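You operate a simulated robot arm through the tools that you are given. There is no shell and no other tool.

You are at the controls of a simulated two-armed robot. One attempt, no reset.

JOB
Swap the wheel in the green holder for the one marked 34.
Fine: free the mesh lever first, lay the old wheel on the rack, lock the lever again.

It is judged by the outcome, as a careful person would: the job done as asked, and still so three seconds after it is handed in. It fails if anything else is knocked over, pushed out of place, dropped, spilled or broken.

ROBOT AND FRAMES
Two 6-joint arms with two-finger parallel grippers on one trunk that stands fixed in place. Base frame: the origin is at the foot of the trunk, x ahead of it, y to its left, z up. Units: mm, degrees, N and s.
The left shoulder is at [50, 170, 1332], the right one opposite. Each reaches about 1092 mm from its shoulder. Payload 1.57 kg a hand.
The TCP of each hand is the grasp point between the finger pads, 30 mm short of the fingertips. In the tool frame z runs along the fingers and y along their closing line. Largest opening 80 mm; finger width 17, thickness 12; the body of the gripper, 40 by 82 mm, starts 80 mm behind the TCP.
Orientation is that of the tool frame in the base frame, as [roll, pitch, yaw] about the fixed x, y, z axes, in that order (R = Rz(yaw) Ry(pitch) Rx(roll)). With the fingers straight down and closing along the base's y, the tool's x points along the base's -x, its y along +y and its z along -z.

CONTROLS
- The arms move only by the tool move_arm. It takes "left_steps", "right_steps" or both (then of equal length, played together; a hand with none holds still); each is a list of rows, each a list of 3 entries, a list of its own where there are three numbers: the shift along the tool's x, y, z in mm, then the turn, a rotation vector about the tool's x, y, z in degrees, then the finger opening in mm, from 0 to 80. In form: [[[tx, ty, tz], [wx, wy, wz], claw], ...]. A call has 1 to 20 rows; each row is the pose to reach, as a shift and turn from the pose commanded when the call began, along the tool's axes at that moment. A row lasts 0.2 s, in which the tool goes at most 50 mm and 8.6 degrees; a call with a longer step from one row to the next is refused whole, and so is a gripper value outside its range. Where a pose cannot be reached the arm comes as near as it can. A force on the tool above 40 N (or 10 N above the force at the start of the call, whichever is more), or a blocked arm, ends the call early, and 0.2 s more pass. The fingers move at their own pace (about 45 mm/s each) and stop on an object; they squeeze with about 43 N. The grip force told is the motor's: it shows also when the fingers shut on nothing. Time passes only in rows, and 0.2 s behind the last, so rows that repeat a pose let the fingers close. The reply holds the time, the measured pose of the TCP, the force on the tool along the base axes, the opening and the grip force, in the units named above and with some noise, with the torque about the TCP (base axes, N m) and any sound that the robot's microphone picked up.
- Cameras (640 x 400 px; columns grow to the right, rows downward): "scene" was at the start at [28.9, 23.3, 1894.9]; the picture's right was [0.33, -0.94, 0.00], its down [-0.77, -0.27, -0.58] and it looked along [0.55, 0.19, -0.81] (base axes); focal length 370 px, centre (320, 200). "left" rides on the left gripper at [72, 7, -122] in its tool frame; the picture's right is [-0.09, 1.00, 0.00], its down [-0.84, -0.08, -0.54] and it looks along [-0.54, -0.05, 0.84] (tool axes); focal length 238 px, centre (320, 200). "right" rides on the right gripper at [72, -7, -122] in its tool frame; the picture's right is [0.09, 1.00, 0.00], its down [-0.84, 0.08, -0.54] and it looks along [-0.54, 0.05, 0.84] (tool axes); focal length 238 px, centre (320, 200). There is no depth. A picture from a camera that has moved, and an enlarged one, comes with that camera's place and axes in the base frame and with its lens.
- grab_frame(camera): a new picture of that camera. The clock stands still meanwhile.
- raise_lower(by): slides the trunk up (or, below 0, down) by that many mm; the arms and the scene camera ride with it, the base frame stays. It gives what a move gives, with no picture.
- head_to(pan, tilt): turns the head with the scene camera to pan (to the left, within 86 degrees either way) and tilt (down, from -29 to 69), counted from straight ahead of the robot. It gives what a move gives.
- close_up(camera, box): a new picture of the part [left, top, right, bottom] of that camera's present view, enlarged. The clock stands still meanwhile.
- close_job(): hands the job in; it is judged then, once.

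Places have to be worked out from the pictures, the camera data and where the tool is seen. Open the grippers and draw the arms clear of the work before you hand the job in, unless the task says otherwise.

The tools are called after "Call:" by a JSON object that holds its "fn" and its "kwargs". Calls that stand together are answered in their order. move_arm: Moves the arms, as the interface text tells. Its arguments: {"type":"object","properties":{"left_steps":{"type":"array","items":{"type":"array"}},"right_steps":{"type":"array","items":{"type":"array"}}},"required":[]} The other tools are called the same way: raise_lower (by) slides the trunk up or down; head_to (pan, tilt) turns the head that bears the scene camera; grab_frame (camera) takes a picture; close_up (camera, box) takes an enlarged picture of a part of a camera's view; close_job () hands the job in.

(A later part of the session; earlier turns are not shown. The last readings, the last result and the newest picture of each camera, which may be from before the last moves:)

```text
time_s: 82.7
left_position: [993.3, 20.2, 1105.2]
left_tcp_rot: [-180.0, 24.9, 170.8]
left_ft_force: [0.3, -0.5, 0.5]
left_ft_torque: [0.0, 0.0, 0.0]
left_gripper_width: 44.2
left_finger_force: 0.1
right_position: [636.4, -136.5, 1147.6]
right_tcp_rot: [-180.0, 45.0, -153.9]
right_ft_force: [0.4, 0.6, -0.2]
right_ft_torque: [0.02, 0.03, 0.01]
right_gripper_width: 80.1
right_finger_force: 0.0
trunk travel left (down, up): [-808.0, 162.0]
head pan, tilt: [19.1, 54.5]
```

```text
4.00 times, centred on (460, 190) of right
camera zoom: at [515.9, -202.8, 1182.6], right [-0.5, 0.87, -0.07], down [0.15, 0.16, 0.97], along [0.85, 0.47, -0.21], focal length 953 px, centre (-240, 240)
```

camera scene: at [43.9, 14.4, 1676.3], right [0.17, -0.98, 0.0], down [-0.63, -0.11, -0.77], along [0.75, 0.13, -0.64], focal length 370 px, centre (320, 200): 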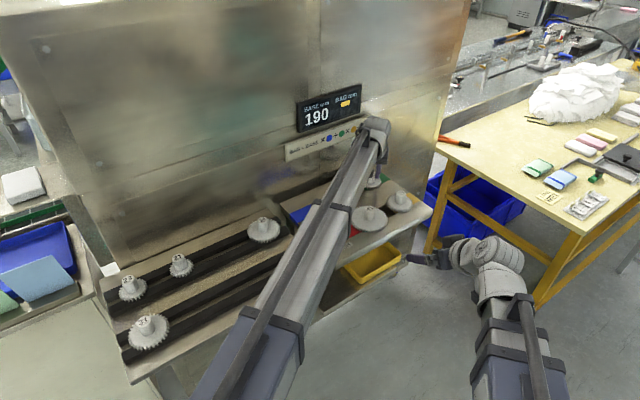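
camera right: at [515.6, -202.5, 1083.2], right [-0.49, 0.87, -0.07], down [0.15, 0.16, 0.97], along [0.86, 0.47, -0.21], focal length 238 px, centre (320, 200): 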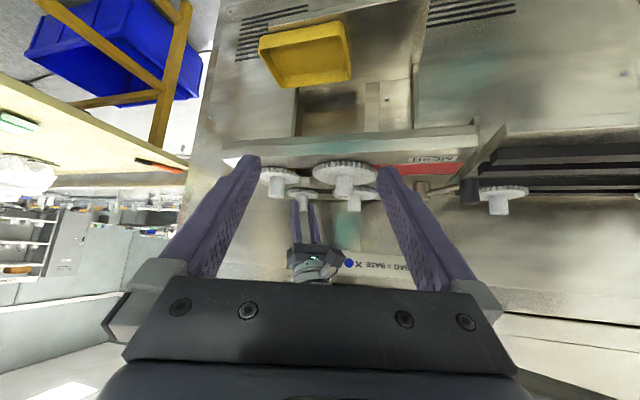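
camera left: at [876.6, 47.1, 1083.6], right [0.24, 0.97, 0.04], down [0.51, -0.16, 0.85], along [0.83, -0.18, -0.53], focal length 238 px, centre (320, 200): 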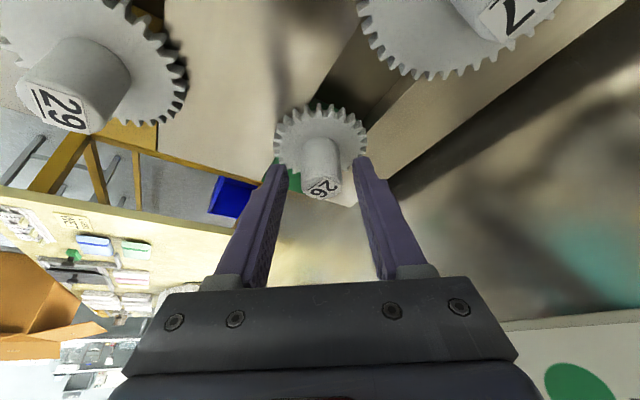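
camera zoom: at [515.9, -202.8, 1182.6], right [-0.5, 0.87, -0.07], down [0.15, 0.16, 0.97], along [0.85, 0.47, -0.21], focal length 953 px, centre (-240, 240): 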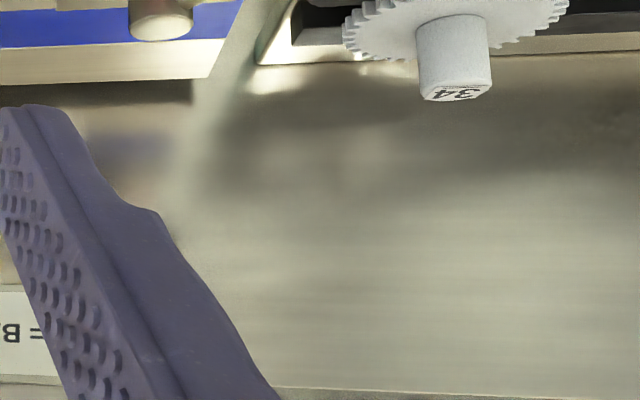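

I bring the left hand back upright over the lever so its camera looks straight down on it.

Call:
{"fn": "move_arm", "kwargs": {"left_steps": [[[31.5, 14.4, -10.9], [0, 4.2, 0], 44], [[63, 28.8, -21.8], [0, 8.3, 0], 44], [[94.5, 43.2, -32.7], [0, 12.5, 0], 44], [[126, 57.5, -43.6], [0, 16.7, 0], 44], [[157.5, 71.9, -54.5], [0, 20.8, 0], 44], [[189, 86.3, -65.4], [0, 25, 0], 44], [[189, 86.3, -65.4], [0, 25, 0], 44]]}}

Call:
{"fn": "grab_frame", "kwargs": {"camera": "left"}}

Call:
{"fn": "close_up", "kwargs": {"camera": "left", "box": [260, 0, 500, 150]}}

```text
time_s: 84.3
left_position: [810.6, 136.8, 1083.7]
left_tcp_rot: [180.0, 0.0, 170.9]
left_ft_force: [-0.2, -0.4, -0.4]
left_ft_torque: [0.0, 0.0, 0.02]
left_gripper_width: 43.8
left_finger_force: 0.0
left hand out of reach, approached as far as the arm can: row 2, 3, 4, 5
right_position: [637.8, -137.1, 1147.1]
right_tcp_rot: [180.0, 45.1, -153.9]
right_ft_force: [0.0, 0.2, -0.2]
right_ft_torque: [-0.01, 0.0, -0.02]
right_gripper_width: 79.7
right_finger_force: 0.0
trunk travel left (down, up): [-808.0, 162.0]
head pan, tilt: [19.1, 54.5]
```

```text
taken
camera left: at [741.2, 155.7, 1204.3], right [0.25, 0.97, 0.0], down [0.81, -0.21, 0.54], along [0.52, -0.14, -0.84], focal length 238 px, centre (320, 200)
```

left: 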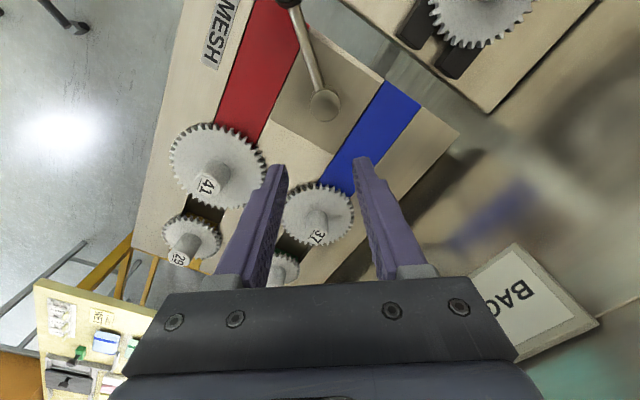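

```text
2.67 times, centred on (380, 75) of left
camera zoom: at [741.2, 155.7, 1204.3], right [0.25, 0.97, 0.0], down [0.81, -0.21, 0.54], along [0.52, -0.14, -0.84], focal length 636 px, centre (160, 533)
```

zoom: 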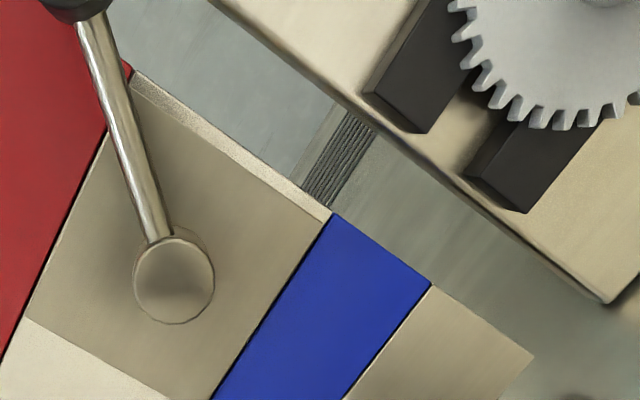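

The lever sits at about −175° with nothing blocking it, so its travel really is ≈80° and it is at the free end. As a diagnostic I will test gently (1–2 mm) whether another held wheel, the 41, lifts with an upright hand; first I move above it.

Call:
{"fn": "move_arm", "kwargs": {"left_steps": [[[-12.1, -39.4, 0], [0, 0, 0], 50], [[-24.3, -78.9, 0], [0, 0, 0], 50], [[-36.4, -118.3, 0], [0, 0, 0], 50], [[-36.4, -118.3, 0], [0, 0, 0], 50]]}}

Call:
{"fn": "grab_frame", "kwargs": {"camera": "left"}}

Call:
{"fn": "grab_frame", "kwargs": {"camera": "scene"}}

```text
time_s: 85.3
left_position: [826.6, 14.5, 1082.7]
left_tcp_rot: [180.0, 0.0, 170.8]
left_ft_force: [-0.9, -0.3, -0.3]
left_ft_torque: [0.04, -0.03, 0.02]
left_gripper_width: 49.9
left_finger_force: 0.1
right_position: [637.0, -136.4, 1147.5]
right_tcp_rot: [-180.0, 45.0, -153.9]
right_ft_force: [-0.2, 0.2, 0.4]
right_ft_torque: [-0.03, 0.04, -0.02]
right_gripper_width: 79.9
right_finger_force: 0.0
trunk travel left (down, up): [-808.0, 162.0]
head pan, tilt: [19.1, 54.5]
```

```text
taken
camera left: at [758.1, 33.5, 1204.3], right [0.25, 0.97, 0.0], down [0.81, -0.21, 0.54], along [0.53, -0.14, -0.84], focal length 238 px, centre (320, 200)
```

left: 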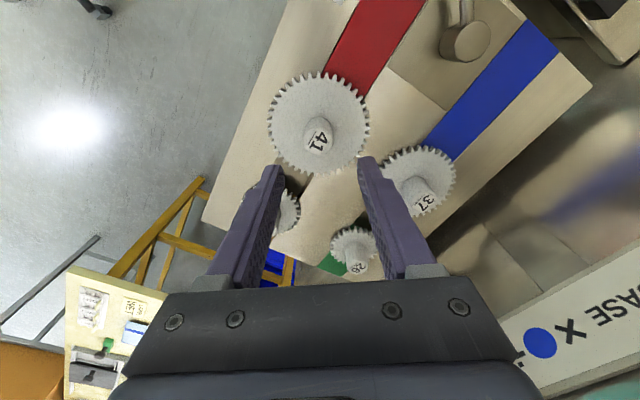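

```text
taken
camera scene: at [28.7, 24.0, 1755.8], right [0.33, -0.94, 0.0], down [-0.77, -0.27, -0.58], along [0.55, 0.19, -0.81], focal length 370 px, centre (320, 200)
```

scene: 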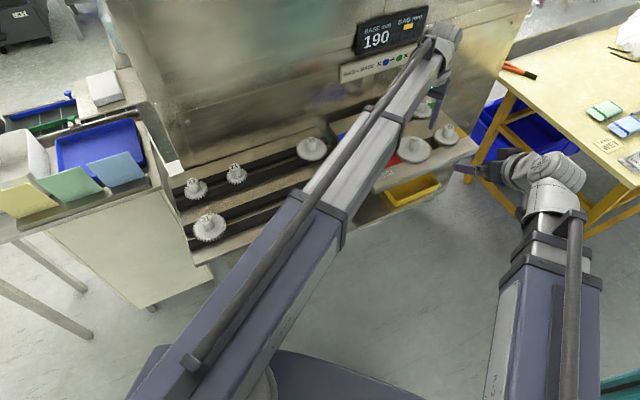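

The hand is centred on the 41 within 2 mm. I lower to its hub for the small test lift.

Call:
{"fn": "move_arm", "kwargs": {"left_steps": [[[1.5, 0, 0], [0, 0, 0], 50]]}}

Call:
{"fn": "raise_lower", "kwargs": {"by": -60}}

Call:
{"fn": "grab_frame", "kwargs": {"camera": "left"}}

Call:
{"fn": "close_up", "kwargs": {"camera": "right", "box": [260, 140, 420, 240]}}

```text
time_s: 85.7
left_position: [826.6, 14.3, 1083.5]
left_tcp_rot: [180.0, 0.0, 170.8]
left_ft_force: [0.1, -0.2, 0.4]
left_ft_torque: [-0.02, 0.0, -0.01]
left_gripper_width: 49.9
left_finger_force: 0.0
right_position: [636.6, -135.5, 1148.3]
right_tcp_rot: [-180.0, 44.9, -153.9]
right_ft_force: [0.4, 0.4, 0.3]
right_ft_torque: [0.0, -0.01, -0.01]
right_gripper_width: 80.2
right_finger_force: 0.1
trunk travel left (down, up): [-808.0, 162.0]
head pan, tilt: [19.1, 54.5]
```

```text
time_s: 86.7
left_position: [826.4, 14.5, 1023.6]
left_tcp_rot: [-180.0, 0.0, 170.9]
left_ft_force: [-0.3, -0.9, -0.2]
left_ft_torque: [0.01, -0.05, 0.0]
left_gripper_width: 50.0
left_finger_force: 0.0
right_position: [636.6, -138.1, 1087.4]
right_tcp_rot: [180.0, 45.1, -153.9]
right_ft_force: [-0.3, 0.3, 0.0]
right_ft_torque: [0.0, 0.02, -0.01]
right_gripper_width: 80.4
right_finger_force: 0.0
trunk travel left (down, up): [-748.0, 222.0]
head pan, tilt: [19.1, 54.5]
```

```text
taken
camera left: at [756.6, 33.8, 1144.4], right [0.25, 0.97, 0.0], down [0.81, -0.21, 0.54], along [0.53, -0.14, -0.84], focal length 238 px, centre (320, 200)
```

left: 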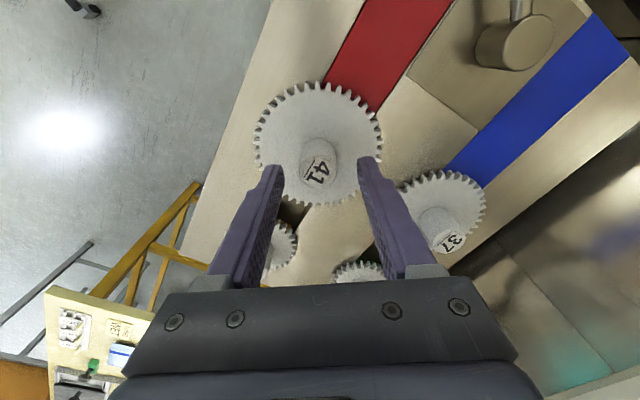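

```text
4.00 times, centred on (340, 190) of right
camera zoom: at [515.8, -202.8, 1122.7], right [-0.5, 0.87, -0.07], down [0.15, 0.16, 0.97], along [0.85, 0.47, -0.21], focal length 953 px, centre (240, 240)
```

zoom: 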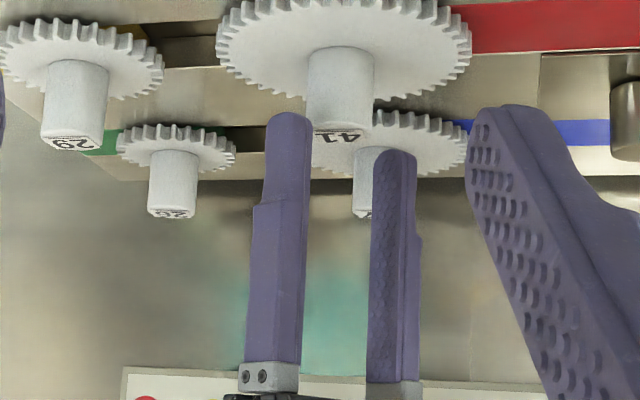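

The fingers straddle the 41's hub cleanly. I lower the remaining 29 mm, grip, and lift just 1.5 mm.

Call:
{"fn": "raise_lower", "kwargs": {"by": -29}}

Call:
{"fn": "move_arm", "kwargs": {"left_steps": [[[0, 0, 0], [0, 0, 0], 32], [[0, 0, 0], [0, 0, 0], 20], [[0, 0, 0], [0, 0, 0], 5], [[0, 0, 0], [0, 0, 0], 5], [[0, 0, 0], [0, 0, 0], 5]]}}

Call:
{"fn": "raise_lower", "kwargs": {"by": 1.5}}

```text
time_s: 87.5
left_position: [826.3, 15.2, 994.8]
left_tcp_rot: [-180.0, 0.0, 170.9]
left_ft_force: [1.0, 0.3, 0.0]
left_ft_torque: [-0.01, -0.03, 0.0]
left_gripper_width: 49.8
left_finger_force: 0.0
right_position: [636.3, -136.0, 1058.6]
right_tcp_rot: [180.0, 45.0, -153.9]
right_ft_force: [-0.5, 0.3, 1.1]
right_ft_torque: [-0.02, 0.04, -0.03]
right_gripper_width: 80.0
right_finger_force: 0.0
trunk travel left (down, up): [-719.0, 251.0]
head pan, tilt: [19.1, 54.5]
```

```text
time_s: 88.7
left_position: [825.8, 13.0, 995.3]
left_tcp_rot: [180.0, 0.0, 170.8]
left_ft_force: [1.3, -3.2, 0.8]
left_ft_torque: [-0.08, 0.0, 0.04]
left_gripper_width: 26.6
left_finger_force: 37.5
right_position: [637.1, -138.1, 1058.3]
right_tcp_rot: [180.0, 45.0, -153.9]
right_ft_force: [-0.1, -0.4, -0.5]
right_ft_torque: [-0.03, 0.0, -0.01]
right_gripper_width: 80.1
right_finger_force: 0.2
trunk travel left (down, up): [-719.0, 251.0]
head pan, tilt: [19.1, 54.5]
```

```text
time_s: 89.2
left_position: [826.8, 14.9, 995.3]
left_tcp_rot: [-180.0, 0.0, 170.8]
left_ft_force: [1.5, -1.9, 0.1]
left_ft_torque: [-0.09, -0.08, -0.03]
left_gripper_width: 26.3
left_finger_force: 37.6
right_position: [637.2, -137.2, 1060.7]
right_tcp_rot: [-180.0, 45.0, -153.9]
right_ft_force: [-0.1, -0.4, -0.3]
right_ft_torque: [0.01, 0.0, 0.03]
right_gripper_width: 79.7
right_finger_force: 0.0
trunk travel left (down, up): [-721.0, 249.0]
head pan, tilt: [19.1, 54.5]
```

The 41 came up with essentially no resistance, so held wheels are not locked as such. I confirm visually with 2 mm more, then set it straight back.

Call:
{"fn": "raise_lower", "kwargs": {"by": 2}}

Call:
{"fn": "close_up", "kwargs": {"camera": "right", "box": [260, 140, 420, 240]}}

```text
time_s: 89.7
left_position: [826.3, 16.0, 997.7]
left_tcp_rot: [-179.9, 0.0, 170.8]
left_ft_force: [1.6, -1.1, -1.4]
left_ft_torque: [-0.08, -0.04, 0.01]
left_gripper_width: 26.5
left_finger_force: 37.4
right_position: [637.5, -136.7, 1061.8]
right_tcp_rot: [179.9, 45.0, -153.9]
right_ft_force: [-0.6, 0.0, 0.1]
right_ft_torque: [0.02, 0.02, -0.02]
right_gripper_width: 80.1
right_finger_force: 0.1
trunk travel left (down, up): [-723.0, 247.0]
head pan, tilt: [19.1, 54.5]
```

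```text
4.00 times, centred on (340, 190) of right
camera zoom: at [516.1, -202.9, 1097.0], right [-0.5, 0.87, -0.06], down [0.15, 0.16, 0.97], along [0.85, 0.47, -0.21], focal length 953 px, centre (240, 240)
```

zoom: 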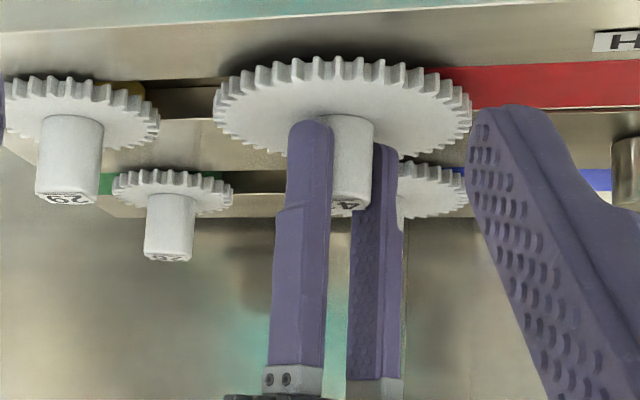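

The 41 rises freely (only its weight of about 1.4 N shows), so the holders do let go. I set it back down exactly and release it.

Call:
{"fn": "raise_lower", "kwargs": {"by": -3.5}}

Call:
{"fn": "move_arm", "kwargs": {"left_steps": [[[0, 0, 0], [0, 0, 0], 34], [[0, 0, 0], [0, 0, 0], 46], [[0, 0, 0], [0, 0, 0], 50]]}}

Call:
{"fn": "close_up", "kwargs": {"camera": "right", "box": [260, 140, 420, 240]}}

```text
time_s: 90.2
left_position: [826.4, 14.1, 994.0]
left_tcp_rot: [-180.0, 0.0, 170.7]
left_ft_force: [2.9, -1.6, 3.7]
left_ft_torque: [-0.1, -0.03, 0.0]
left_gripper_width: 26.3
left_finger_force: 37.8
right_position: [637.2, -137.6, 1058.5]
right_tcp_rot: [180.0, 45.0, -153.9]
right_ft_force: [1.2, -0.4, 0.3]
right_ft_torque: [0.0, -0.02, 0.0]
right_gripper_width: 80.1
right_finger_force: 0.0
trunk travel left (down, up): [-719.0, 251.0]
head pan, tilt: [19.1, 54.5]
```

```text
time_s: 91.0
left_position: [825.8, 15.0, 994.9]
left_tcp_rot: [180.0, 0.0, 170.7]
left_ft_force: [0.7, 0.3, 0.4]
left_ft_torque: [0.0, -0.01, 0.02]
left_gripper_width: 50.0
left_finger_force: 0.1
right_position: [637.8, -137.5, 1059.0]
right_tcp_rot: [179.9, 44.9, -153.9]
right_ft_force: [-0.3, 0.0, 0.6]
right_ft_torque: [0.01, -0.03, -0.02]
right_gripper_width: 80.1
right_finger_force: 0.0
trunk travel left (down, up): [-719.0, 251.0]
head pan, tilt: [19.1, 54.5]
```

```text
4.00 times, centred on (340, 190) of right
camera zoom: at [515.9, -202.8, 1093.6], right [-0.5, 0.87, -0.07], down [0.15, 0.16, 0.97], along [0.85, 0.47, -0.21], focal length 953 px, centre (240, 240)
```

zoom: 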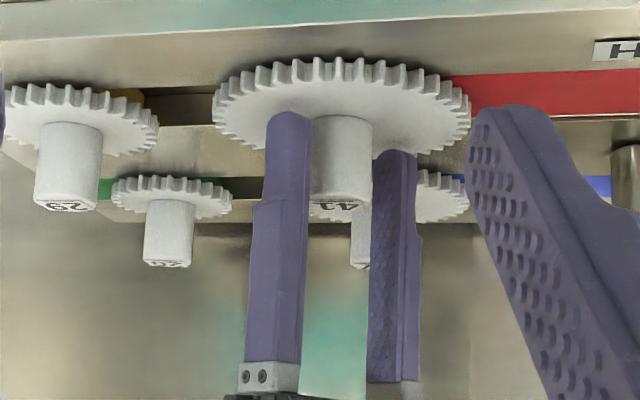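

The 41 is seated as before. To separate the two explanations (tilted hand versus a special hold on the green post), I repeat the tiny test on the 41 with the hand tilted 25°, as it was on the 26.

Call:
{"fn": "raise_lower", "kwargs": {"by": 45}}

Call:
{"fn": "move_arm", "kwargs": {"left_steps": [[[2.8, 0, -2.3], [0, -8.3, 0], 50], [[5.5, 0, -9.3], [0, -16.7, 0], 50], [[8.3, 0, -20.6], [0, -25, 0], 50], [[8.3, 0, -20.6], [0, -25, 0], 50]]}}

Call:
{"fn": "raise_lower", "kwargs": {"by": -66}}

Call:
{"fn": "grab_frame", "kwargs": {"camera": "left"}}

Call:
{"fn": "close_up", "kwargs": {"camera": "right", "box": [260, 140, 420, 240]}}

```text
time_s: 91.9
left_position: [826.6, 15.6, 1039.1]
left_tcp_rot: [179.9, -0.1, 170.8]
left_ft_force: [0.1, 0.8, 0.1]
left_ft_torque: [0.0, 0.0, -0.01]
left_gripper_width: 50.1
left_finger_force: 0.2
right_position: [636.4, -136.8, 1103.6]
right_tcp_rot: [-180.0, 44.9, -153.8]
right_ft_force: [-0.6, 0.3, -0.5]
right_ft_torque: [-0.01, -0.01, -0.01]
right_gripper_width: 80.1
right_finger_force: 0.1
trunk travel left (down, up): [-764.0, 206.0]
head pan, tilt: [19.1, 54.5]
```

```text
time_s: 92.9
left_position: [818.9, 15.8, 1059.4]
left_tcp_rot: [180.0, 25.1, 170.9]
left_ft_force: [0.2, 0.3, -1.0]
left_ft_torque: [-0.03, -0.02, 0.0]
left_gripper_width: 49.8
left_finger_force: 0.1
right_position: [637.5, -137.3, 1102.7]
right_tcp_rot: [180.0, 45.0, -153.9]
right_ft_force: [-0.3, 0.2, -0.8]
right_ft_torque: [-0.05, 0.01, 0.0]
right_gripper_width: 80.0
right_finger_force: 0.0
trunk travel left (down, up): [-764.0, 206.0]
head pan, tilt: [19.1, 54.5]
```

```text
time_s: 94.0
left_position: [817.8, 16.4, 994.5]
left_tcp_rot: [-180.0, 25.0, 170.9]
left_ft_force: [0.7, -0.6, 0.6]
left_ft_torque: [0.0, 0.02, 0.03]
left_gripper_width: 50.1
left_finger_force: 0.1
right_position: [637.3, -137.0, 1037.7]
right_tcp_rot: [179.9, 45.1, -153.9]
right_ft_force: [0.1, -0.2, 0.3]
right_ft_torque: [0.0, 0.03, 0.03]
right_gripper_width: 80.0
right_finger_force: 0.0
trunk travel left (down, up): [-698.0, 272.0]
head pan, tilt: [19.1, 54.5]
```

```text
taken
camera left: at [704.1, 42.2, 1073.3], right [0.24, 0.97, 0.04], down [0.51, -0.16, 0.85], along [0.83, -0.18, -0.53], focal length 238 px, centre (320, 200)
```

left: 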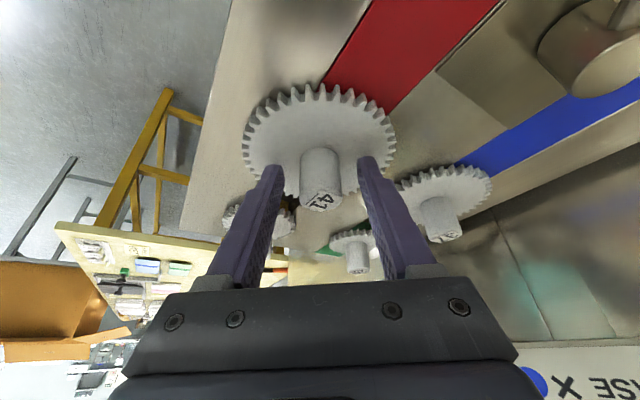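

```text
4.00 times, centred on (340, 190) of right
camera zoom: at [515.8, -202.8, 1072.7], right [-0.5, 0.87, -0.07], down [0.15, 0.16, 0.97], along [0.85, 0.47, -0.21], focal length 953 px, centre (240, 240)
```

zoom: 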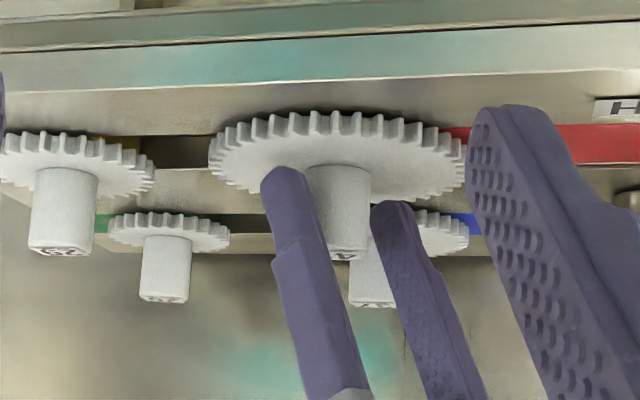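

The tilted fingers straddle the 41's hub as they did on the 26. I grip and lift only 1.5 mm.

Call:
{"fn": "move_arm", "kwargs": {"left_steps": [[[0, 0, 0], [0, 0, 0], 32], [[0, 0, 0], [0, 0, 0], 20], [[0, 0, 0], [0, 0, 0], 5], [[0, 0, 0], [0, 0, 0], 5], [[0, 0, 0], [0, 0, 0], 5]]}}

Call:
{"fn": "raise_lower", "kwargs": {"by": 2}}

```text
time_s: 95.2
left_position: [817.9, 16.3, 992.8]
left_tcp_rot: [179.9, 25.0, 170.9]
left_ft_force: [-0.4, -0.8, -0.5]
left_ft_torque: [0.04, 0.03, 0.01]
left_gripper_width: 26.6
left_finger_force: 37.5
right_position: [636.1, -137.6, 1036.8]
right_tcp_rot: [180.0, 45.0, -153.9]
right_ft_force: [0.1, 0.2, 0.2]
right_ft_torque: [0.02, 0.02, 0.01]
right_gripper_width: 80.2
right_finger_force: 0.0
trunk travel left (down, up): [-698.0, 272.0]
head pan, tilt: [19.1, 54.5]
```

```text
time_s: 95.7
left_position: [819.3, 17.9, 995.8]
left_tcp_rot: [-179.9, 25.0, 170.9]
left_ft_force: [0.1, -0.6, -1.4]
left_ft_torque: [-0.02, 0.01, -0.01]
left_gripper_width: 26.5
left_finger_force: 37.1
right_position: [635.6, -136.5, 1040.3]
right_tcp_rot: [180.0, 45.0, -153.9]
right_ft_force: [-0.1, -0.4, -0.1]
right_ft_torque: [-0.01, -0.04, 0.0]
right_gripper_width: 80.1
right_finger_force: 0.0
trunk travel left (down, up): [-700.0, 270.0]
head pan, tilt: [19.1, 54.5]
```

The 41 lifts freely with the tilted hand too, so the tilt is not the problem; the 26 itself is held. I set the 41 back and release it, then inspect the 26 closely from several sides.

Call:
{"fn": "raise_lower", "kwargs": {"by": -2}}

Call:
{"fn": "move_arm", "kwargs": {"left_steps": [[[0, 0, 0], [0, 0, 0], 34], [[0, 0, 0], [0, 0, 0], 46], [[0, 0, 0], [0, 0, 0], 50]]}}

Call:
{"fn": "close_up", "kwargs": {"camera": "right", "box": [276, 180, 324, 220]}}

Call:
{"fn": "close_up", "kwargs": {"camera": "scene", "box": [400, 80, 480, 150]}}

Call:
{"fn": "close_up", "kwargs": {"camera": "left", "box": [310, 210, 410, 280]}}

```text
time_s: 96.2
left_position: [817.9, 16.8, 994.6]
left_tcp_rot: [-179.9, 25.0, 170.8]
left_ft_force: [0.9, 0.8, 1.0]
left_ft_torque: [0.05, 0.02, 0.02]
left_gripper_width: 26.4
left_finger_force: 37.7
right_position: [637.6, -136.6, 1036.6]
right_tcp_rot: [179.9, 45.0, -153.9]
right_ft_force: [0.0, -0.6, 0.6]
right_ft_torque: [0.0, -0.01, 0.01]
right_gripper_width: 79.8
right_finger_force: 0.1
trunk travel left (down, up): [-698.0, 272.0]
head pan, tilt: [19.1, 54.5]
```

```text
time_s: 97.0
left_position: [817.5, 16.3, 994.6]
left_tcp_rot: [-180.0, 25.0, 171.0]
left_ft_force: [-0.5, -0.1, 0.0]
left_ft_torque: [-0.02, 0.01, 0.01]
left_gripper_width: 49.8
left_finger_force: 0.1
right_position: [637.8, -138.3, 1039.0]
right_tcp_rot: [-180.0, 45.0, -153.9]
right_ft_force: [-0.1, -0.1, 0.1]
right_ft_torque: [-0.03, 0.0, 0.0]
right_gripper_width: 80.1
right_finger_force: 0.0
trunk travel left (down, up): [-698.0, 272.0]
head pan, tilt: [19.1, 54.5]
```

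```text
10.00 times, centred on (300, 200) of right
camera zoom: at [515.9, -202.8, 1072.6], right [-0.5, 0.87, -0.07], down [0.15, 0.16, 0.97], along [0.85, 0.47, -0.21], focal length 2384 px, centre (520, 200)
```

zoom: 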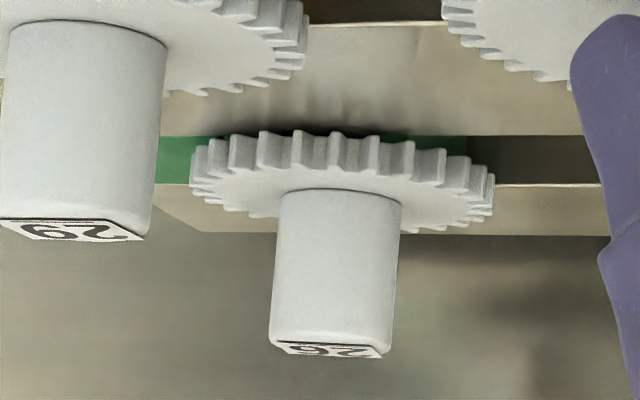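

```text
5.71 times, centred on (440, 115) of scene
camera zoom: at [28.9, 23.1, 1645.9], right [0.33, -0.94, 0.0], down [-0.77, -0.27, -0.58], along [0.55, 0.19, -0.81], focal length 2115 px, centre (-366, 686)
```

zoom: 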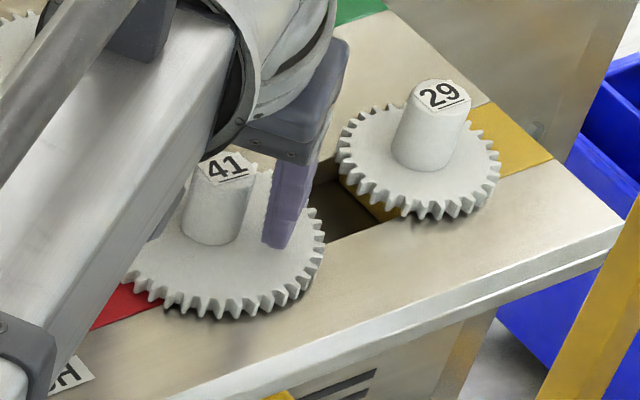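

```text
5.71 times, centred on (360, 245) of left
camera zoom: at [704.3, 42.2, 1073.1], right [0.24, 0.97, 0.04], down [0.51, -0.16, 0.85], along [0.83, -0.18, -0.53], focal length 1362 px, centre (91, -57)
```

zoom: 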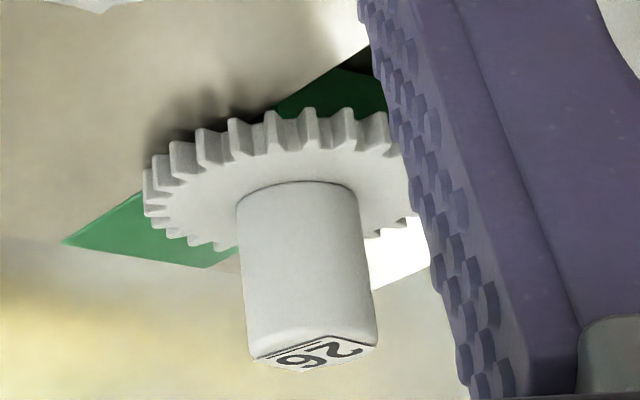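

The 26 stands upright and looks just like its neighbours, no clip or pin in sight. One more diagnostic: I test the 29 in the yellow holder (a fixed post like the green one) with the same tiny lift.

Call:
{"fn": "raise_lower", "kwargs": {"by": 60}}

Call:
{"fn": "move_arm", "kwargs": {"left_steps": [[[-29.3, -24, 13.7], [0, 0, 0], 50], [[-58.6, -47.9, 27.3], [0, 0, 0], 50], [[-87.9, -71.9, 41], [0, 0, 0], 50], [[-87.9, -71.9, 41], [0, 0, 0], 50]]}}

Call:
{"fn": "grab_frame", "kwargs": {"camera": "left"}}

Call:
{"fn": "close_up", "kwargs": {"camera": "scene", "box": [380, 60, 500, 150]}}

```text
time_s: 98.0
left_position: [819.3, 17.7, 1053.6]
left_tcp_rot: [180.0, 25.0, 170.9]
left_ft_force: [-0.1, 0.7, 0.5]
left_ft_torque: [0.0, -0.04, 0.01]
left_gripper_width: 49.8
left_finger_force: 0.1
right_position: [637.1, -136.1, 1097.1]
right_tcp_rot: [-180.0, 45.1, -153.9]
right_ft_force: [-0.4, -1.0, 0.2]
right_ft_torque: [-0.01, -0.02, -0.03]
right_gripper_width: 80.1
right_finger_force: 0.1
trunk travel left (down, up): [-758.0, 212.0]
head pan, tilt: [19.1, 54.5]
```

```text
time_s: 99.0
left_position: [901.8, -69.5, 1055.1]
left_tcp_rot: [-179.9, 25.1, 170.9]
left_ft_force: [-0.4, 0.0, -0.1]
left_ft_torque: [0.0, 0.01, 0.01]
left_gripper_width: 49.8
left_finger_force: 0.0
right_position: [636.1, -136.6, 1098.8]
right_tcp_rot: [-180.0, 44.9, -153.9]
right_ft_force: [0.4, 1.1, -0.1]
right_ft_torque: [0.0, 0.03, 0.0]
right_gripper_width: 80.0
right_finger_force: 0.0
trunk travel left (down, up): [-758.0, 212.0]
head pan, tilt: [19.1, 54.5]
```

```text
taken
camera left: at [787.6, -43.4, 1133.4], right [0.24, 0.97, 0.04], down [0.51, -0.16, 0.85], along [0.83, -0.18, -0.53], focal length 238 px, centre (320, 200)
```

left: 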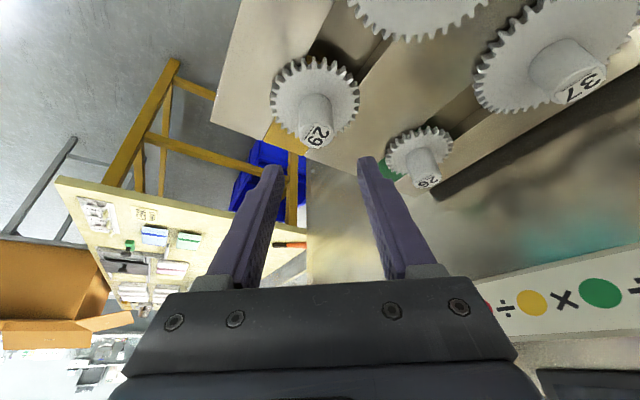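

```text
4.44 times, centred on (440, 105) of scene
camera zoom: at [28.3, 23.6, 1705.9], right [0.33, -0.94, 0.0], down [-0.77, -0.27, -0.58], along [0.55, 0.19, -0.81], focal length 1645 px, centre (-213, 622)
```

zoom: 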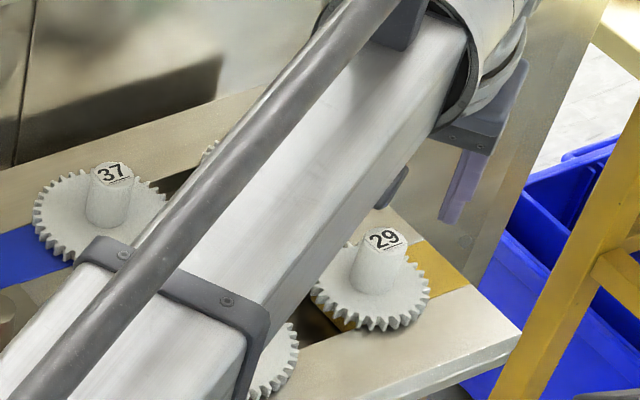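

The 29's hub is at about (913, −71); I shift 3 mm outward, lower, grip and lift 1.5 mm.

Call:
{"fn": "move_arm", "kwargs": {"left_steps": [[[-2.8, -0.3, 1.3], [0, 0, 0], 50], [[-2.8, -0.3, 1.3], [0, 0, 0], 50]]}}

Call:
{"fn": "raise_lower", "kwargs": {"by": -61}}

Call:
{"fn": "move_arm", "kwargs": {"left_steps": [[[0, 0, 0], [0, 0, 0], 32], [[0, 0, 0], [0, 0, 0], 20], [[0, 0, 0], [0, 0, 0], 5], [[0, 0, 0], [0, 0, 0], 5], [[0, 0, 0], [0, 0, 0], 5]]}}

Call:
{"fn": "raise_lower", "kwargs": {"by": 1.5}}

```text
time_s: 99.6
left_position: [906.3, -70.2, 1053.6]
left_tcp_rot: [179.9, 25.0, 170.8]
left_ft_force: [0.4, -0.1, -0.1]
left_ft_torque: [0.04, -0.03, -0.01]
left_gripper_width: 50.3
left_finger_force: 0.0
right_position: [636.2, -136.2, 1096.9]
right_tcp_rot: [-180.0, 45.0, -153.9]
right_ft_force: [0.7, 0.3, 0.2]
right_ft_torque: [-0.01, 0.01, 0.02]
right_gripper_width: 80.0
right_finger_force: 0.0
trunk travel left (down, up): [-758.0, 212.0]
head pan, tilt: [19.1, 54.5]
```

```text
time_s: 100.6
left_position: [904.5, -68.9, 993.0]
left_tcp_rot: [-180.0, 25.2, 171.0]
left_ft_force: [-0.2, 0.3, 0.0]
left_ft_torque: [0.01, 0.0, 0.03]
left_gripper_width: 49.9
left_finger_force: 0.1
right_position: [638.2, -137.2, 1037.9]
right_tcp_rot: [-180.0, 45.0, -153.9]
right_ft_force: [-0.7, 0.4, 0.5]
right_ft_torque: [0.02, 0.0, -0.02]
right_gripper_width: 80.1
right_finger_force: 0.0
trunk travel left (down, up): [-697.0, 273.0]
head pan, tilt: [19.1, 54.5]
```

```text
time_s: 101.8
left_position: [905.5, -68.9, 993.3]
left_tcp_rot: [-179.9, 25.1, 170.9]
left_ft_force: [0.3, -0.7, -0.1]
left_ft_torque: [-0.04, -0.04, 0.03]
left_gripper_width: 26.2
left_finger_force: 37.4
right_position: [638.2, -137.0, 1035.9]
right_tcp_rot: [180.0, 44.9, -153.9]
right_ft_force: [0.1, -0.3, -0.7]
right_ft_torque: [0.02, -0.01, -0.02]
right_gripper_width: 80.1
right_finger_force: 0.0
trunk travel left (down, up): [-697.0, 273.0]
head pan, tilt: [19.1, 54.5]
```

```text
time_s: 102.3
left_position: [904.5, -69.9, 994.7]
left_tcp_rot: [179.9, 25.0, 170.7]
left_ft_force: [0.2, -0.3, 0.8]
left_ft_torque: [-0.04, 0.03, -0.03]
left_gripper_width: 26.4
left_finger_force: 36.9
right_position: [638.2, -136.8, 1038.9]
right_tcp_rot: [-180.0, 45.1, -153.9]
right_ft_force: [-0.9, 0.6, -0.2]
right_ft_torque: [0.0, -0.02, -0.02]
right_gripper_width: 80.0
right_finger_force: 0.0
trunk travel left (down, up): [-699.0, 271.0]
head pan, tilt: [19.1, 54.5]
```

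The 29 also lifts freely, so only the 26 is stuck on its post: it is seized and needs working loose. I set the 29 back exactly, release, and go up.

Call:
{"fn": "raise_lower", "kwargs": {"by": -1.5}}

Call:
{"fn": "move_arm", "kwargs": {"left_steps": [[[0, 0, 0], [0, 0, 0], 34], [[0, 0, 0], [0, 0, 0], 46], [[0, 0, 0], [0, 0, 0], 50]]}}

Call:
{"fn": "raise_lower", "kwargs": {"by": 60}}

Call:
{"fn": "close_up", "kwargs": {"camera": "right", "box": [240, 120, 400, 240]}}

```text
time_s: 102.8
left_position: [904.2, -70.1, 992.8]
left_tcp_rot: [-180.0, 25.0, 170.8]
left_ft_force: [0.4, 0.5, -0.1]
left_ft_torque: [-0.01, 0.02, 0.02]
left_gripper_width: 26.3
left_finger_force: 37.0
right_position: [635.8, -136.5, 1036.4]
right_tcp_rot: [-179.9, 45.0, -153.9]
right_ft_force: [-0.8, 0.0, 0.7]
right_ft_torque: [-0.01, 0.0, 0.0]
right_gripper_width: 79.7
right_finger_force: 0.0
trunk travel left (down, up): [-697.0, 273.0]
head pan, tilt: [19.1, 54.5]
```

```text
time_s: 103.6
left_position: [904.4, -69.9, 992.4]
left_tcp_rot: [-180.0, 24.9, 170.9]
left_ft_force: [0.9, -1.4, 0.3]
left_ft_torque: [0.01, -0.02, 0.0]
left_gripper_width: 50.0
left_finger_force: 0.0
right_position: [635.8, -137.3, 1036.7]
right_tcp_rot: [-180.0, 44.9, -153.8]
right_ft_force: [0.6, 0.3, 0.4]
right_ft_torque: [0.0, 0.04, 0.0]
right_gripper_width: 79.8
right_finger_force: 0.1
trunk travel left (down, up): [-697.0, 273.0]
head pan, tilt: [19.1, 54.5]
```

```text
time_s: 104.6
left_position: [905.5, -70.4, 1052.4]
left_tcp_rot: [-180.0, 25.1, 170.7]
left_ft_force: [0.4, -0.3, -0.1]
left_ft_torque: [0.0, -0.01, -0.01]
left_gripper_width: 49.9
left_finger_force: 0.0
right_position: [637.2, -136.1, 1096.4]
right_tcp_rot: [-180.0, 45.0, -153.9]
right_ft_force: [-0.3, -0.3, -0.5]
right_ft_torque: [0.02, -0.01, 0.03]
right_gripper_width: 80.1
right_finger_force: 0.0
trunk travel left (down, up): [-757.0, 213.0]
head pan, tilt: [19.1, 54.5]
```

```text
3.33 times, centred on (320, 180) of right
camera zoom: at [516.1, -202.9, 1131.5], right [-0.5, 0.87, -0.07], down [0.15, 0.16, 0.97], along [0.85, 0.47, -0.21], focal length 794 px, centre (320, 267)
```

zoom: 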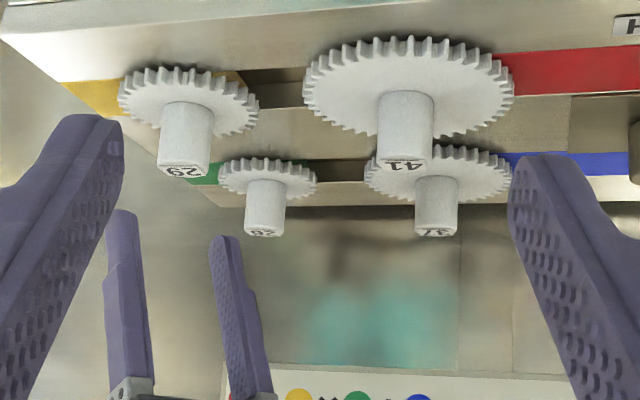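

Both tested wheels are back in place and all four look right. I return above the 26 to work it loose: regrip the hub centrally and rock it.

Call:
{"fn": "move_arm", "kwargs": {"left_steps": [[[-22.9, 34.8, 10.7], [0, 0, 0], 50], [[-45.8, 69.7, 21.3], [0, 0, 0], 50], [[-68.7, 104.5, 32], [0, 0, 0], 50], [[-68.7, 104.5, 32], [0, 0, 0], 50]]}}

Call:
{"fn": "close_up", "kwargs": {"camera": "left", "box": [240, 60, 400, 180]}}

```text
time_s: 105.6
left_position: [997.7, 21.0, 1052.8]
left_tcp_rot: [180.0, 25.1, 170.8]
left_ft_force: [-1.3, 0.5, 0.0]
left_ft_torque: [-0.01, -0.03, -0.01]
left_gripper_width: 50.1
left_finger_force: 0.1
right_position: [636.2, -136.6, 1097.3]
right_tcp_rot: [-180.0, 45.0, -153.8]
right_ft_force: [0.0, -0.4, -1.0]
right_ft_torque: [0.01, 0.0, -0.02]
right_gripper_width: 80.0
right_finger_force: 0.0
trunk travel left (down, up): [-757.0, 213.0]
head pan, tilt: [19.1, 54.5]
```

```text
3.33 times, centred on (320, 120) of left
camera zoom: at [883.2, 45.8, 1132.4], right [0.24, 0.97, 0.04], down [0.51, -0.16, 0.85], along [0.83, -0.18, -0.53], focal length 794 px, centre (320, 467)
```

zoom: 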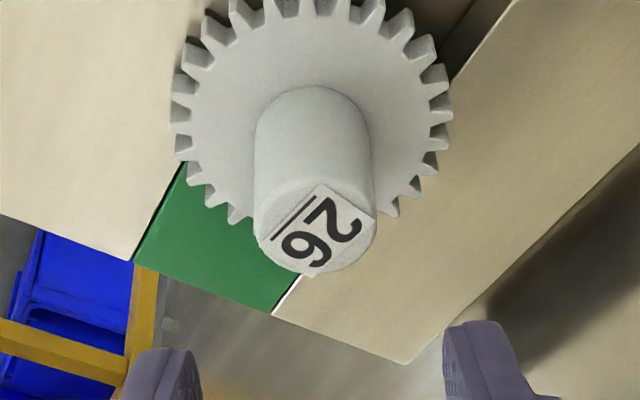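

I trim the position 1.7 mm and lower onto the hub again, then grip.

Call:
{"fn": "move_arm", "kwargs": {"left_steps": [[[1.6, 0.1, -0.7], [0, 0, 0], 46], [[1.6, 0.1, -0.7], [0, 0, 0], 46]]}}

Call:
{"fn": "raise_lower", "kwargs": {"by": -60}}

Call:
{"fn": "move_arm", "kwargs": {"left_steps": [[[0, 0, 0], [0, 0, 0], 30], [[0, 0, 0], [0, 0, 0], 15], [[0, 0, 0], [0, 0, 0], 0], [[0, 0, 0], [0, 0, 0], 0], [[0, 0, 0], [0, 0, 0], 0]]}}

```text
time_s: 106.2
left_position: [995.1, 20.9, 1052.8]
left_tcp_rot: [-180.0, 25.0, 171.0]
left_ft_force: [0.4, 0.1, -1.2]
left_ft_torque: [0.0, 0.03, -0.04]
left_gripper_width: 46.1
left_finger_force: 0.1
right_position: [637.5, -137.9, 1095.6]
right_tcp_rot: [-180.0, 45.0, -153.9]
right_ft_force: [-0.8, 0.0, -0.6]
right_ft_torque: [-0.02, 0.0, 0.0]
right_gripper_width: 80.1
right_finger_force: 0.2
trunk travel left (down, up): [-757.0, 213.0]
head pan, tilt: [19.1, 54.5]
```

```text
time_s: 107.2
left_position: [995.4, 19.9, 993.2]
left_tcp_rot: [180.0, 25.1, 170.8]
left_ft_force: [0.2, -0.6, 0.4]
left_ft_torque: [-0.05, -0.01, 0.01]
left_gripper_width: 46.0
left_finger_force: 0.0
right_position: [636.2, -136.1, 1036.4]
right_tcp_rot: [180.0, 44.9, -153.9]
right_ft_force: [-0.2, -0.1, -0.2]
right_ft_torque: [-0.01, 0.02, 0.01]
right_gripper_width: 80.2
right_finger_force: 0.0
trunk travel left (down, up): [-697.0, 273.0]
head pan, tilt: [19.1, 54.5]
```

```text
time_s: 108.4
left_position: [995.0, 21.5, 993.4]
left_tcp_rot: [-180.0, 25.0, 170.9]
left_ft_force: [0.7, 2.8, 0.6]
left_ft_torque: [0.01, -0.01, -0.02]
left_gripper_width: 25.7
left_finger_force: 37.2
right_position: [637.5, -136.3, 1035.9]
right_tcp_rot: [-179.9, 45.1, -153.8]
right_ft_force: [0.3, 0.1, 0.0]
right_ft_torque: [0.03, -0.01, -0.01]
right_gripper_width: 79.9
right_finger_force: 0.0
trunk travel left (down, up): [-697.0, 273.0]
head pan, tilt: [19.1, 54.5]
```

Gripped with little side force. I rock the hub gently: ±3 mm across, then ±3 mm along the arm, watching for a sound or a change in resistance.

Call:
{"fn": "move_arm", "kwargs": {"left_steps": [[[0, 1.5, 0], [0, 0, 0], 0], [[0, 3, 0], [0, 0, 0], 0], [[0, 1, 0], [0, 0, 0], 0], [[0, -1.5, 0], [0, 0, 0], 0], [[0, -3, 0], [0, 0, 0], 0], [[0, -1, 0], [0, 0, 0], 0], [[0, 1.5, 0], [0, 0, 0], 0], [[0, 3, 0], [0, 0, 0], 0]]}}

Call:
{"fn": "move_arm", "kwargs": {"left_steps": [[[0, -3, 0], [0, 0, 0], 0], [[0, -6, 0], [0, 0, 0], 0], [[0, -3, 0], [0, 0, 0], 0], [[2, -3, -1], [0, 0, 0], 0], [[3, -3, -1.4], [0, 0, 0], 0], [[0, -3, 0], [0, 0, 0], 0], [[-2, -3, 1], [0, 0, 0], 0], [[-3, -3, 1.4], [0, 0, 0], 0], [[0, -3, 0], [0, 0, 0], 0]]}}

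Call:
{"fn": "raise_lower", "kwargs": {"by": 2}}

```text
time_s: 110.2
left_position: [995.3, 22.1, 992.5]
left_tcp_rot: [-179.9, 25.0, 170.8]
left_ft_force: [0.0, -3.1, -0.3]
left_ft_torque: [-0.14, 0.03, -0.04]
left_gripper_width: 25.8
left_finger_force: 37.0
right_position: [637.6, -136.7, 1036.5]
right_tcp_rot: [-180.0, 45.0, -153.9]
right_ft_force: [-0.1, -0.4, -0.8]
right_ft_torque: [-0.05, -0.02, 0.02]
right_gripper_width: 80.0
right_finger_force: 0.0
trunk travel left (down, up): [-697.0, 273.0]
head pan, tilt: [19.1, 54.5]
```

```text
time_s: 112.2
left_position: [995.2, 21.1, 993.8]
left_tcp_rot: [-180.0, 25.0, 171.0]
left_ft_force: [0.5, 4.2, 0.3]
left_ft_torque: [0.11, -0.01, 0.04]
left_gripper_width: 26.0
left_finger_force: 37.2
right_position: [636.5, -136.6, 1036.8]
right_tcp_rot: [180.0, 45.0, -153.9]
right_ft_force: [0.2, -0.4, -0.8]
right_ft_torque: [-0.02, 0.0, -0.01]
right_gripper_width: 80.1
right_finger_force: 0.0
trunk travel left (down, up): [-697.0, 273.0]
head pan, tilt: [19.1, 54.5]
```

```text
time_s: 112.8
left_position: [996.0, 21.8, 993.7]
left_tcp_rot: [-179.9, 24.8, 170.8]
left_ft_force: [-4.9, 3.4, -17.0]
left_ft_torque: [0.2, 0.33, -0.04]
left_gripper_width: 26.0
left_finger_force: 37.2
right_position: [637.5, -136.6, 1037.9]
right_tcp_rot: [-180.0, 44.9, -153.9]
right_ft_force: [0.1, 0.3, -0.3]
right_ft_torque: [0.0, 0.0, -0.01]
right_gripper_width: 80.2
right_finger_force: 0.1
trunk travel left (down, up): [-699.0, 271.0]
head pan, tilt: [19.1, 54.5]
```

Still stuck (17 N at 2 mm). The hub gives too little leverage, so I will grip the wheel by its 70 mm rim instead, which triples the twisting moment. The rim spans z 950.6–958.3 over a plate at 948, so I open to 80 and lower the tips to about 951.5.

Call:
{"fn": "raise_lower", "kwargs": {"by": -2}}

Call:
{"fn": "move_arm", "kwargs": {"left_steps": [[[0, 0, 0], [0, 0, 0], 36], [[0, 0, 0], [0, 0, 0], 54], [[0, 0, 0], [0, 0, 0], 72], [[0, 0, 0], [0, 0, 0], 80], [[0, 0, 0], [0, 0, 0], 80]]}}

Call:
{"fn": "close_up", "kwargs": {"camera": "right", "box": [268, 180, 332, 220]}}

Call:
{"fn": "grab_frame", "kwargs": {"camera": "left"}}

```text
time_s: 113.3
left_position: [995.9, 21.2, 993.0]
left_tcp_rot: [-180.0, 25.1, 170.9]
left_ft_force: [-4.3, 3.7, -3.6]
left_ft_torque: [0.15, 0.31, 0.0]
left_gripper_width: 26.1
left_finger_force: 36.8
right_position: [636.4, -135.5, 1036.6]
right_tcp_rot: [-179.9, 45.0, -153.9]
right_ft_force: [0.1, -0.3, -0.1]
right_ft_torque: [0.01, 0.0, 0.0]
right_gripper_width: 80.2
right_finger_force: 0.1
trunk travel left (down, up): [-697.0, 273.0]
head pan, tilt: [19.1, 54.5]
```

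```text
time_s: 114.5
left_position: [994.9, 21.4, 992.6]
left_tcp_rot: [179.9, 25.0, 170.9]
left_ft_force: [-0.6, 0.6, 0.2]
left_ft_torque: [0.02, 0.02, -0.04]
left_gripper_width: 80.0
left_finger_force: 0.0
right_position: [636.0, -136.7, 1036.9]
right_tcp_rot: [179.9, 45.0, -153.9]
right_ft_force: [0.5, 0.4, 0.6]
right_ft_torque: [0.01, -0.02, 0.0]
right_gripper_width: 79.8
right_finger_force: 0.1
trunk travel left (down, up): [-697.0, 273.0]
head pan, tilt: [19.1, 54.5]
```

```text
10.00 times, centred on (300, 200) of right
camera zoom: at [516.0, -202.8, 1071.6], right [-0.5, 0.87, -0.07], down [0.15, 0.16, 0.97], along [0.85, 0.47, -0.21], focal length 2384 px, centre (520, 200)
```

zoom: 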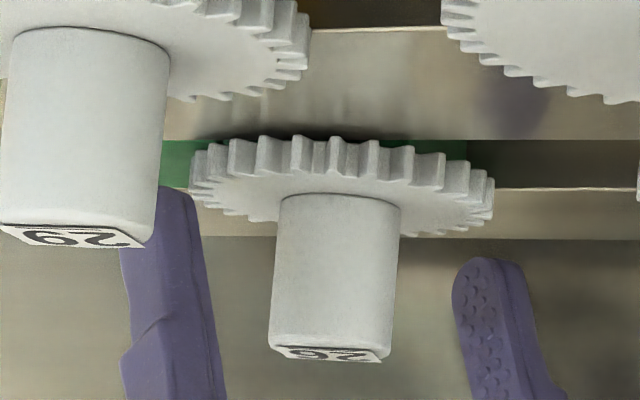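

```text
taken
camera left: at [881.5, 46.7, 1072.1], right [0.24, 0.97, 0.04], down [0.51, -0.16, 0.85], along [0.83, -0.18, -0.53], focal length 238 px, centre (320, 200)
```

left: 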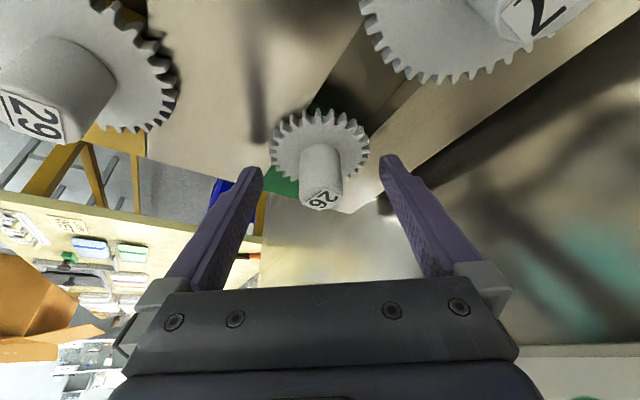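

The wheel lies centred between the wide-open fingers. I lower 10.5 mm and check for any contact with the plate.

Call:
{"fn": "raise_lower", "kwargs": {"by": -8}}

Call:
{"fn": "raise_lower", "kwargs": {"by": -2.5}}

Call:
{"fn": "close_up", "kwargs": {"camera": "right", "box": [268, 180, 332, 220]}}

Call:
{"fn": "close_up", "kwargs": {"camera": "left", "box": [240, 100, 400, 220]}}

```text
time_s: 115.0
left_position: [995.6, 20.8, 984.9]
left_tcp_rot: [180.0, 25.2, 170.8]
left_ft_force: [-0.5, -0.2, -0.8]
left_ft_torque: [0.03, -0.01, -0.01]
left_gripper_width: 80.2
left_finger_force: 0.0
right_position: [636.4, -137.7, 1028.9]
right_tcp_rot: [180.0, 45.0, -153.9]
right_ft_force: [0.3, 0.1, -0.5]
right_ft_torque: [-0.05, 0.01, 0.04]
right_gripper_width: 80.4
right_finger_force: 0.0
trunk travel left (down, up): [-689.0, 281.0]
head pan, tilt: [19.1, 54.5]
```

```text
time_s: 115.6
left_position: [995.7, 20.5, 981.9]
left_tcp_rot: [-180.0, 25.0, 170.9]
left_ft_force: [0.5, 0.5, 0.3]
left_ft_torque: [0.0, 0.02, 0.0]
left_gripper_width: 80.0
left_finger_force: 0.0
right_position: [636.8, -136.7, 1026.1]
right_tcp_rot: [180.0, 44.9, -153.9]
right_ft_force: [0.0, -0.5, 0.7]
right_ft_torque: [0.0, 0.01, -0.01]
right_gripper_width: 80.1
right_finger_force: 0.0
trunk travel left (down, up): [-687.0, 283.0]
head pan, tilt: [19.1, 54.5]
```

```text
10.00 times, centred on (300, 200) of right
camera zoom: at [515.9, -202.8, 1061.1], right [-0.5, 0.87, -0.07], down [0.15, 0.16, 0.97], along [0.85, 0.47, -0.21], focal length 2384 px, centre (520, 200)
```

zoom: 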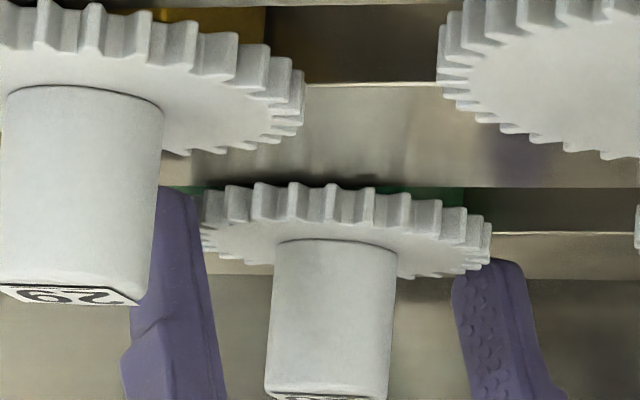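

```text
3.33 times, centred on (320, 160) of left
camera zoom: at [881.5, 46.7, 1061.6], right [0.24, 0.97, 0.04], down [0.51, -0.16, 0.85], along [0.83, -0.18, -0.53], focal length 794 px, centre (320, 333)
```

zoom: 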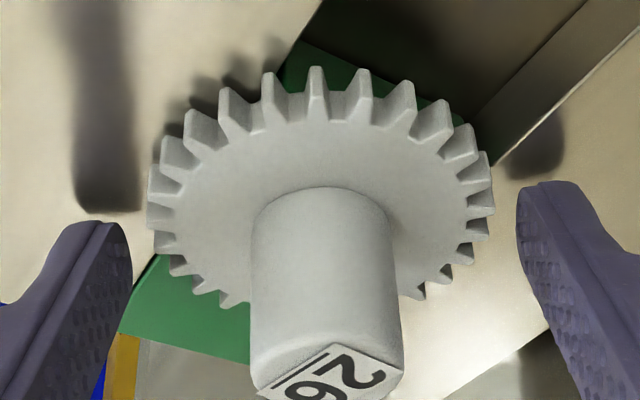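

The tips are level with the rim with no contact. I move 4.5 mm outward so that the pads reach past the wheel's widest line, then close on the rim.

Call:
{"fn": "move_arm", "kwargs": {"left_steps": [[[-2, 0, 0.9], [0, 0, 0], 80], [[-4.1, 0, 1.9], [0, 0, 0], 80], [[-4.1, 0, 1.9], [0, 0, 0], 80]]}}

Call:
{"fn": "move_arm", "kwargs": {"left_steps": [[[0, 0, 0], [0, 0, 0], 72], [[0, 0, 0], [0, 0, 0], 66], [[0, 0, 0], [0, 0, 0], 60], [[0, 0, 0], [0, 0, 0], 60], [[0, 0, 0], [0, 0, 0], 60]]}}

Call:
{"fn": "close_up", "kwargs": {"camera": "left", "box": [240, 100, 400, 220]}}

Call:
{"fn": "close_up", "kwargs": {"camera": "right", "box": [268, 180, 332, 220]}}

```text
time_s: 116.4
left_position: [999.1, 20.0, 981.9]
left_tcp_rot: [-180.0, 25.2, 170.9]
left_ft_force: [0.4, -0.4, 0.5]
left_ft_torque: [0.0, -0.01, 0.02]
left_gripper_width: 79.8
left_finger_force: 0.0
right_position: [636.2, -137.1, 1025.2]
right_tcp_rot: [-180.0, 45.0, -153.9]
right_ft_force: [-0.6, -0.6, 0.0]
right_ft_torque: [-0.01, -0.01, -0.01]
right_gripper_width: 80.0
right_finger_force: 0.1
trunk travel left (down, up): [-687.0, 283.0]
head pan, tilt: [19.1, 54.5]
```

```text
time_s: 117.6
left_position: [998.5, 21.2, 982.8]
left_tcp_rot: [-180.0, 25.1, 170.9]
left_ft_force: [1.0, 2.1, 0.1]
left_ft_torque: [0.11, 0.01, 0.01]
left_gripper_width: 63.4
left_finger_force: 39.1
right_position: [636.8, -137.2, 1025.8]
right_tcp_rot: [-180.0, 45.0, -153.9]
right_ft_force: [-0.2, 0.0, -0.8]
right_ft_torque: [-0.02, -0.01, -0.01]
right_gripper_width: 80.1
right_finger_force: 0.1
trunk travel left (down, up): [-687.0, 283.0]
head pan, tilt: [19.1, 54.5]
```

```text
3.33 times, centred on (320, 160) of left
camera zoom: at [885.8, 46.3, 1061.6], right [0.24, 0.97, 0.04], down [0.51, -0.16, 0.85], along [0.83, -0.18, -0.53], focal length 794 px, centre (320, 333)
```

zoom: 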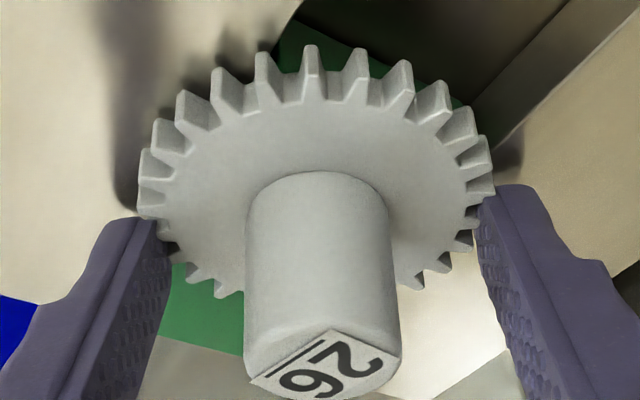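

```text
10.00 times, centred on (300, 200) of right
camera zoom: at [516.0, -202.6, 1061.1], right [-0.5, 0.87, -0.07], down [0.15, 0.16, 0.97], along [0.85, 0.47, -0.21], focal length 2384 px, centre (520, 200)
```

zoom: 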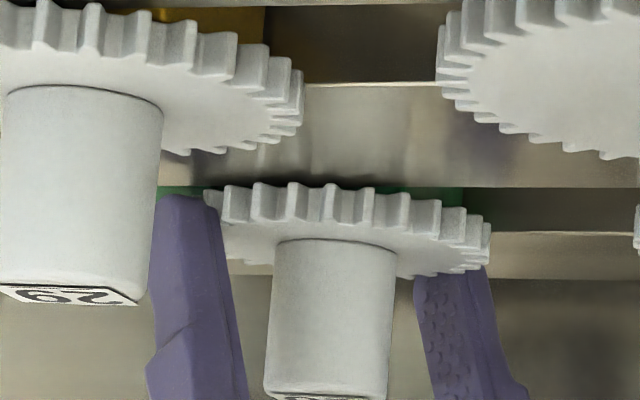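

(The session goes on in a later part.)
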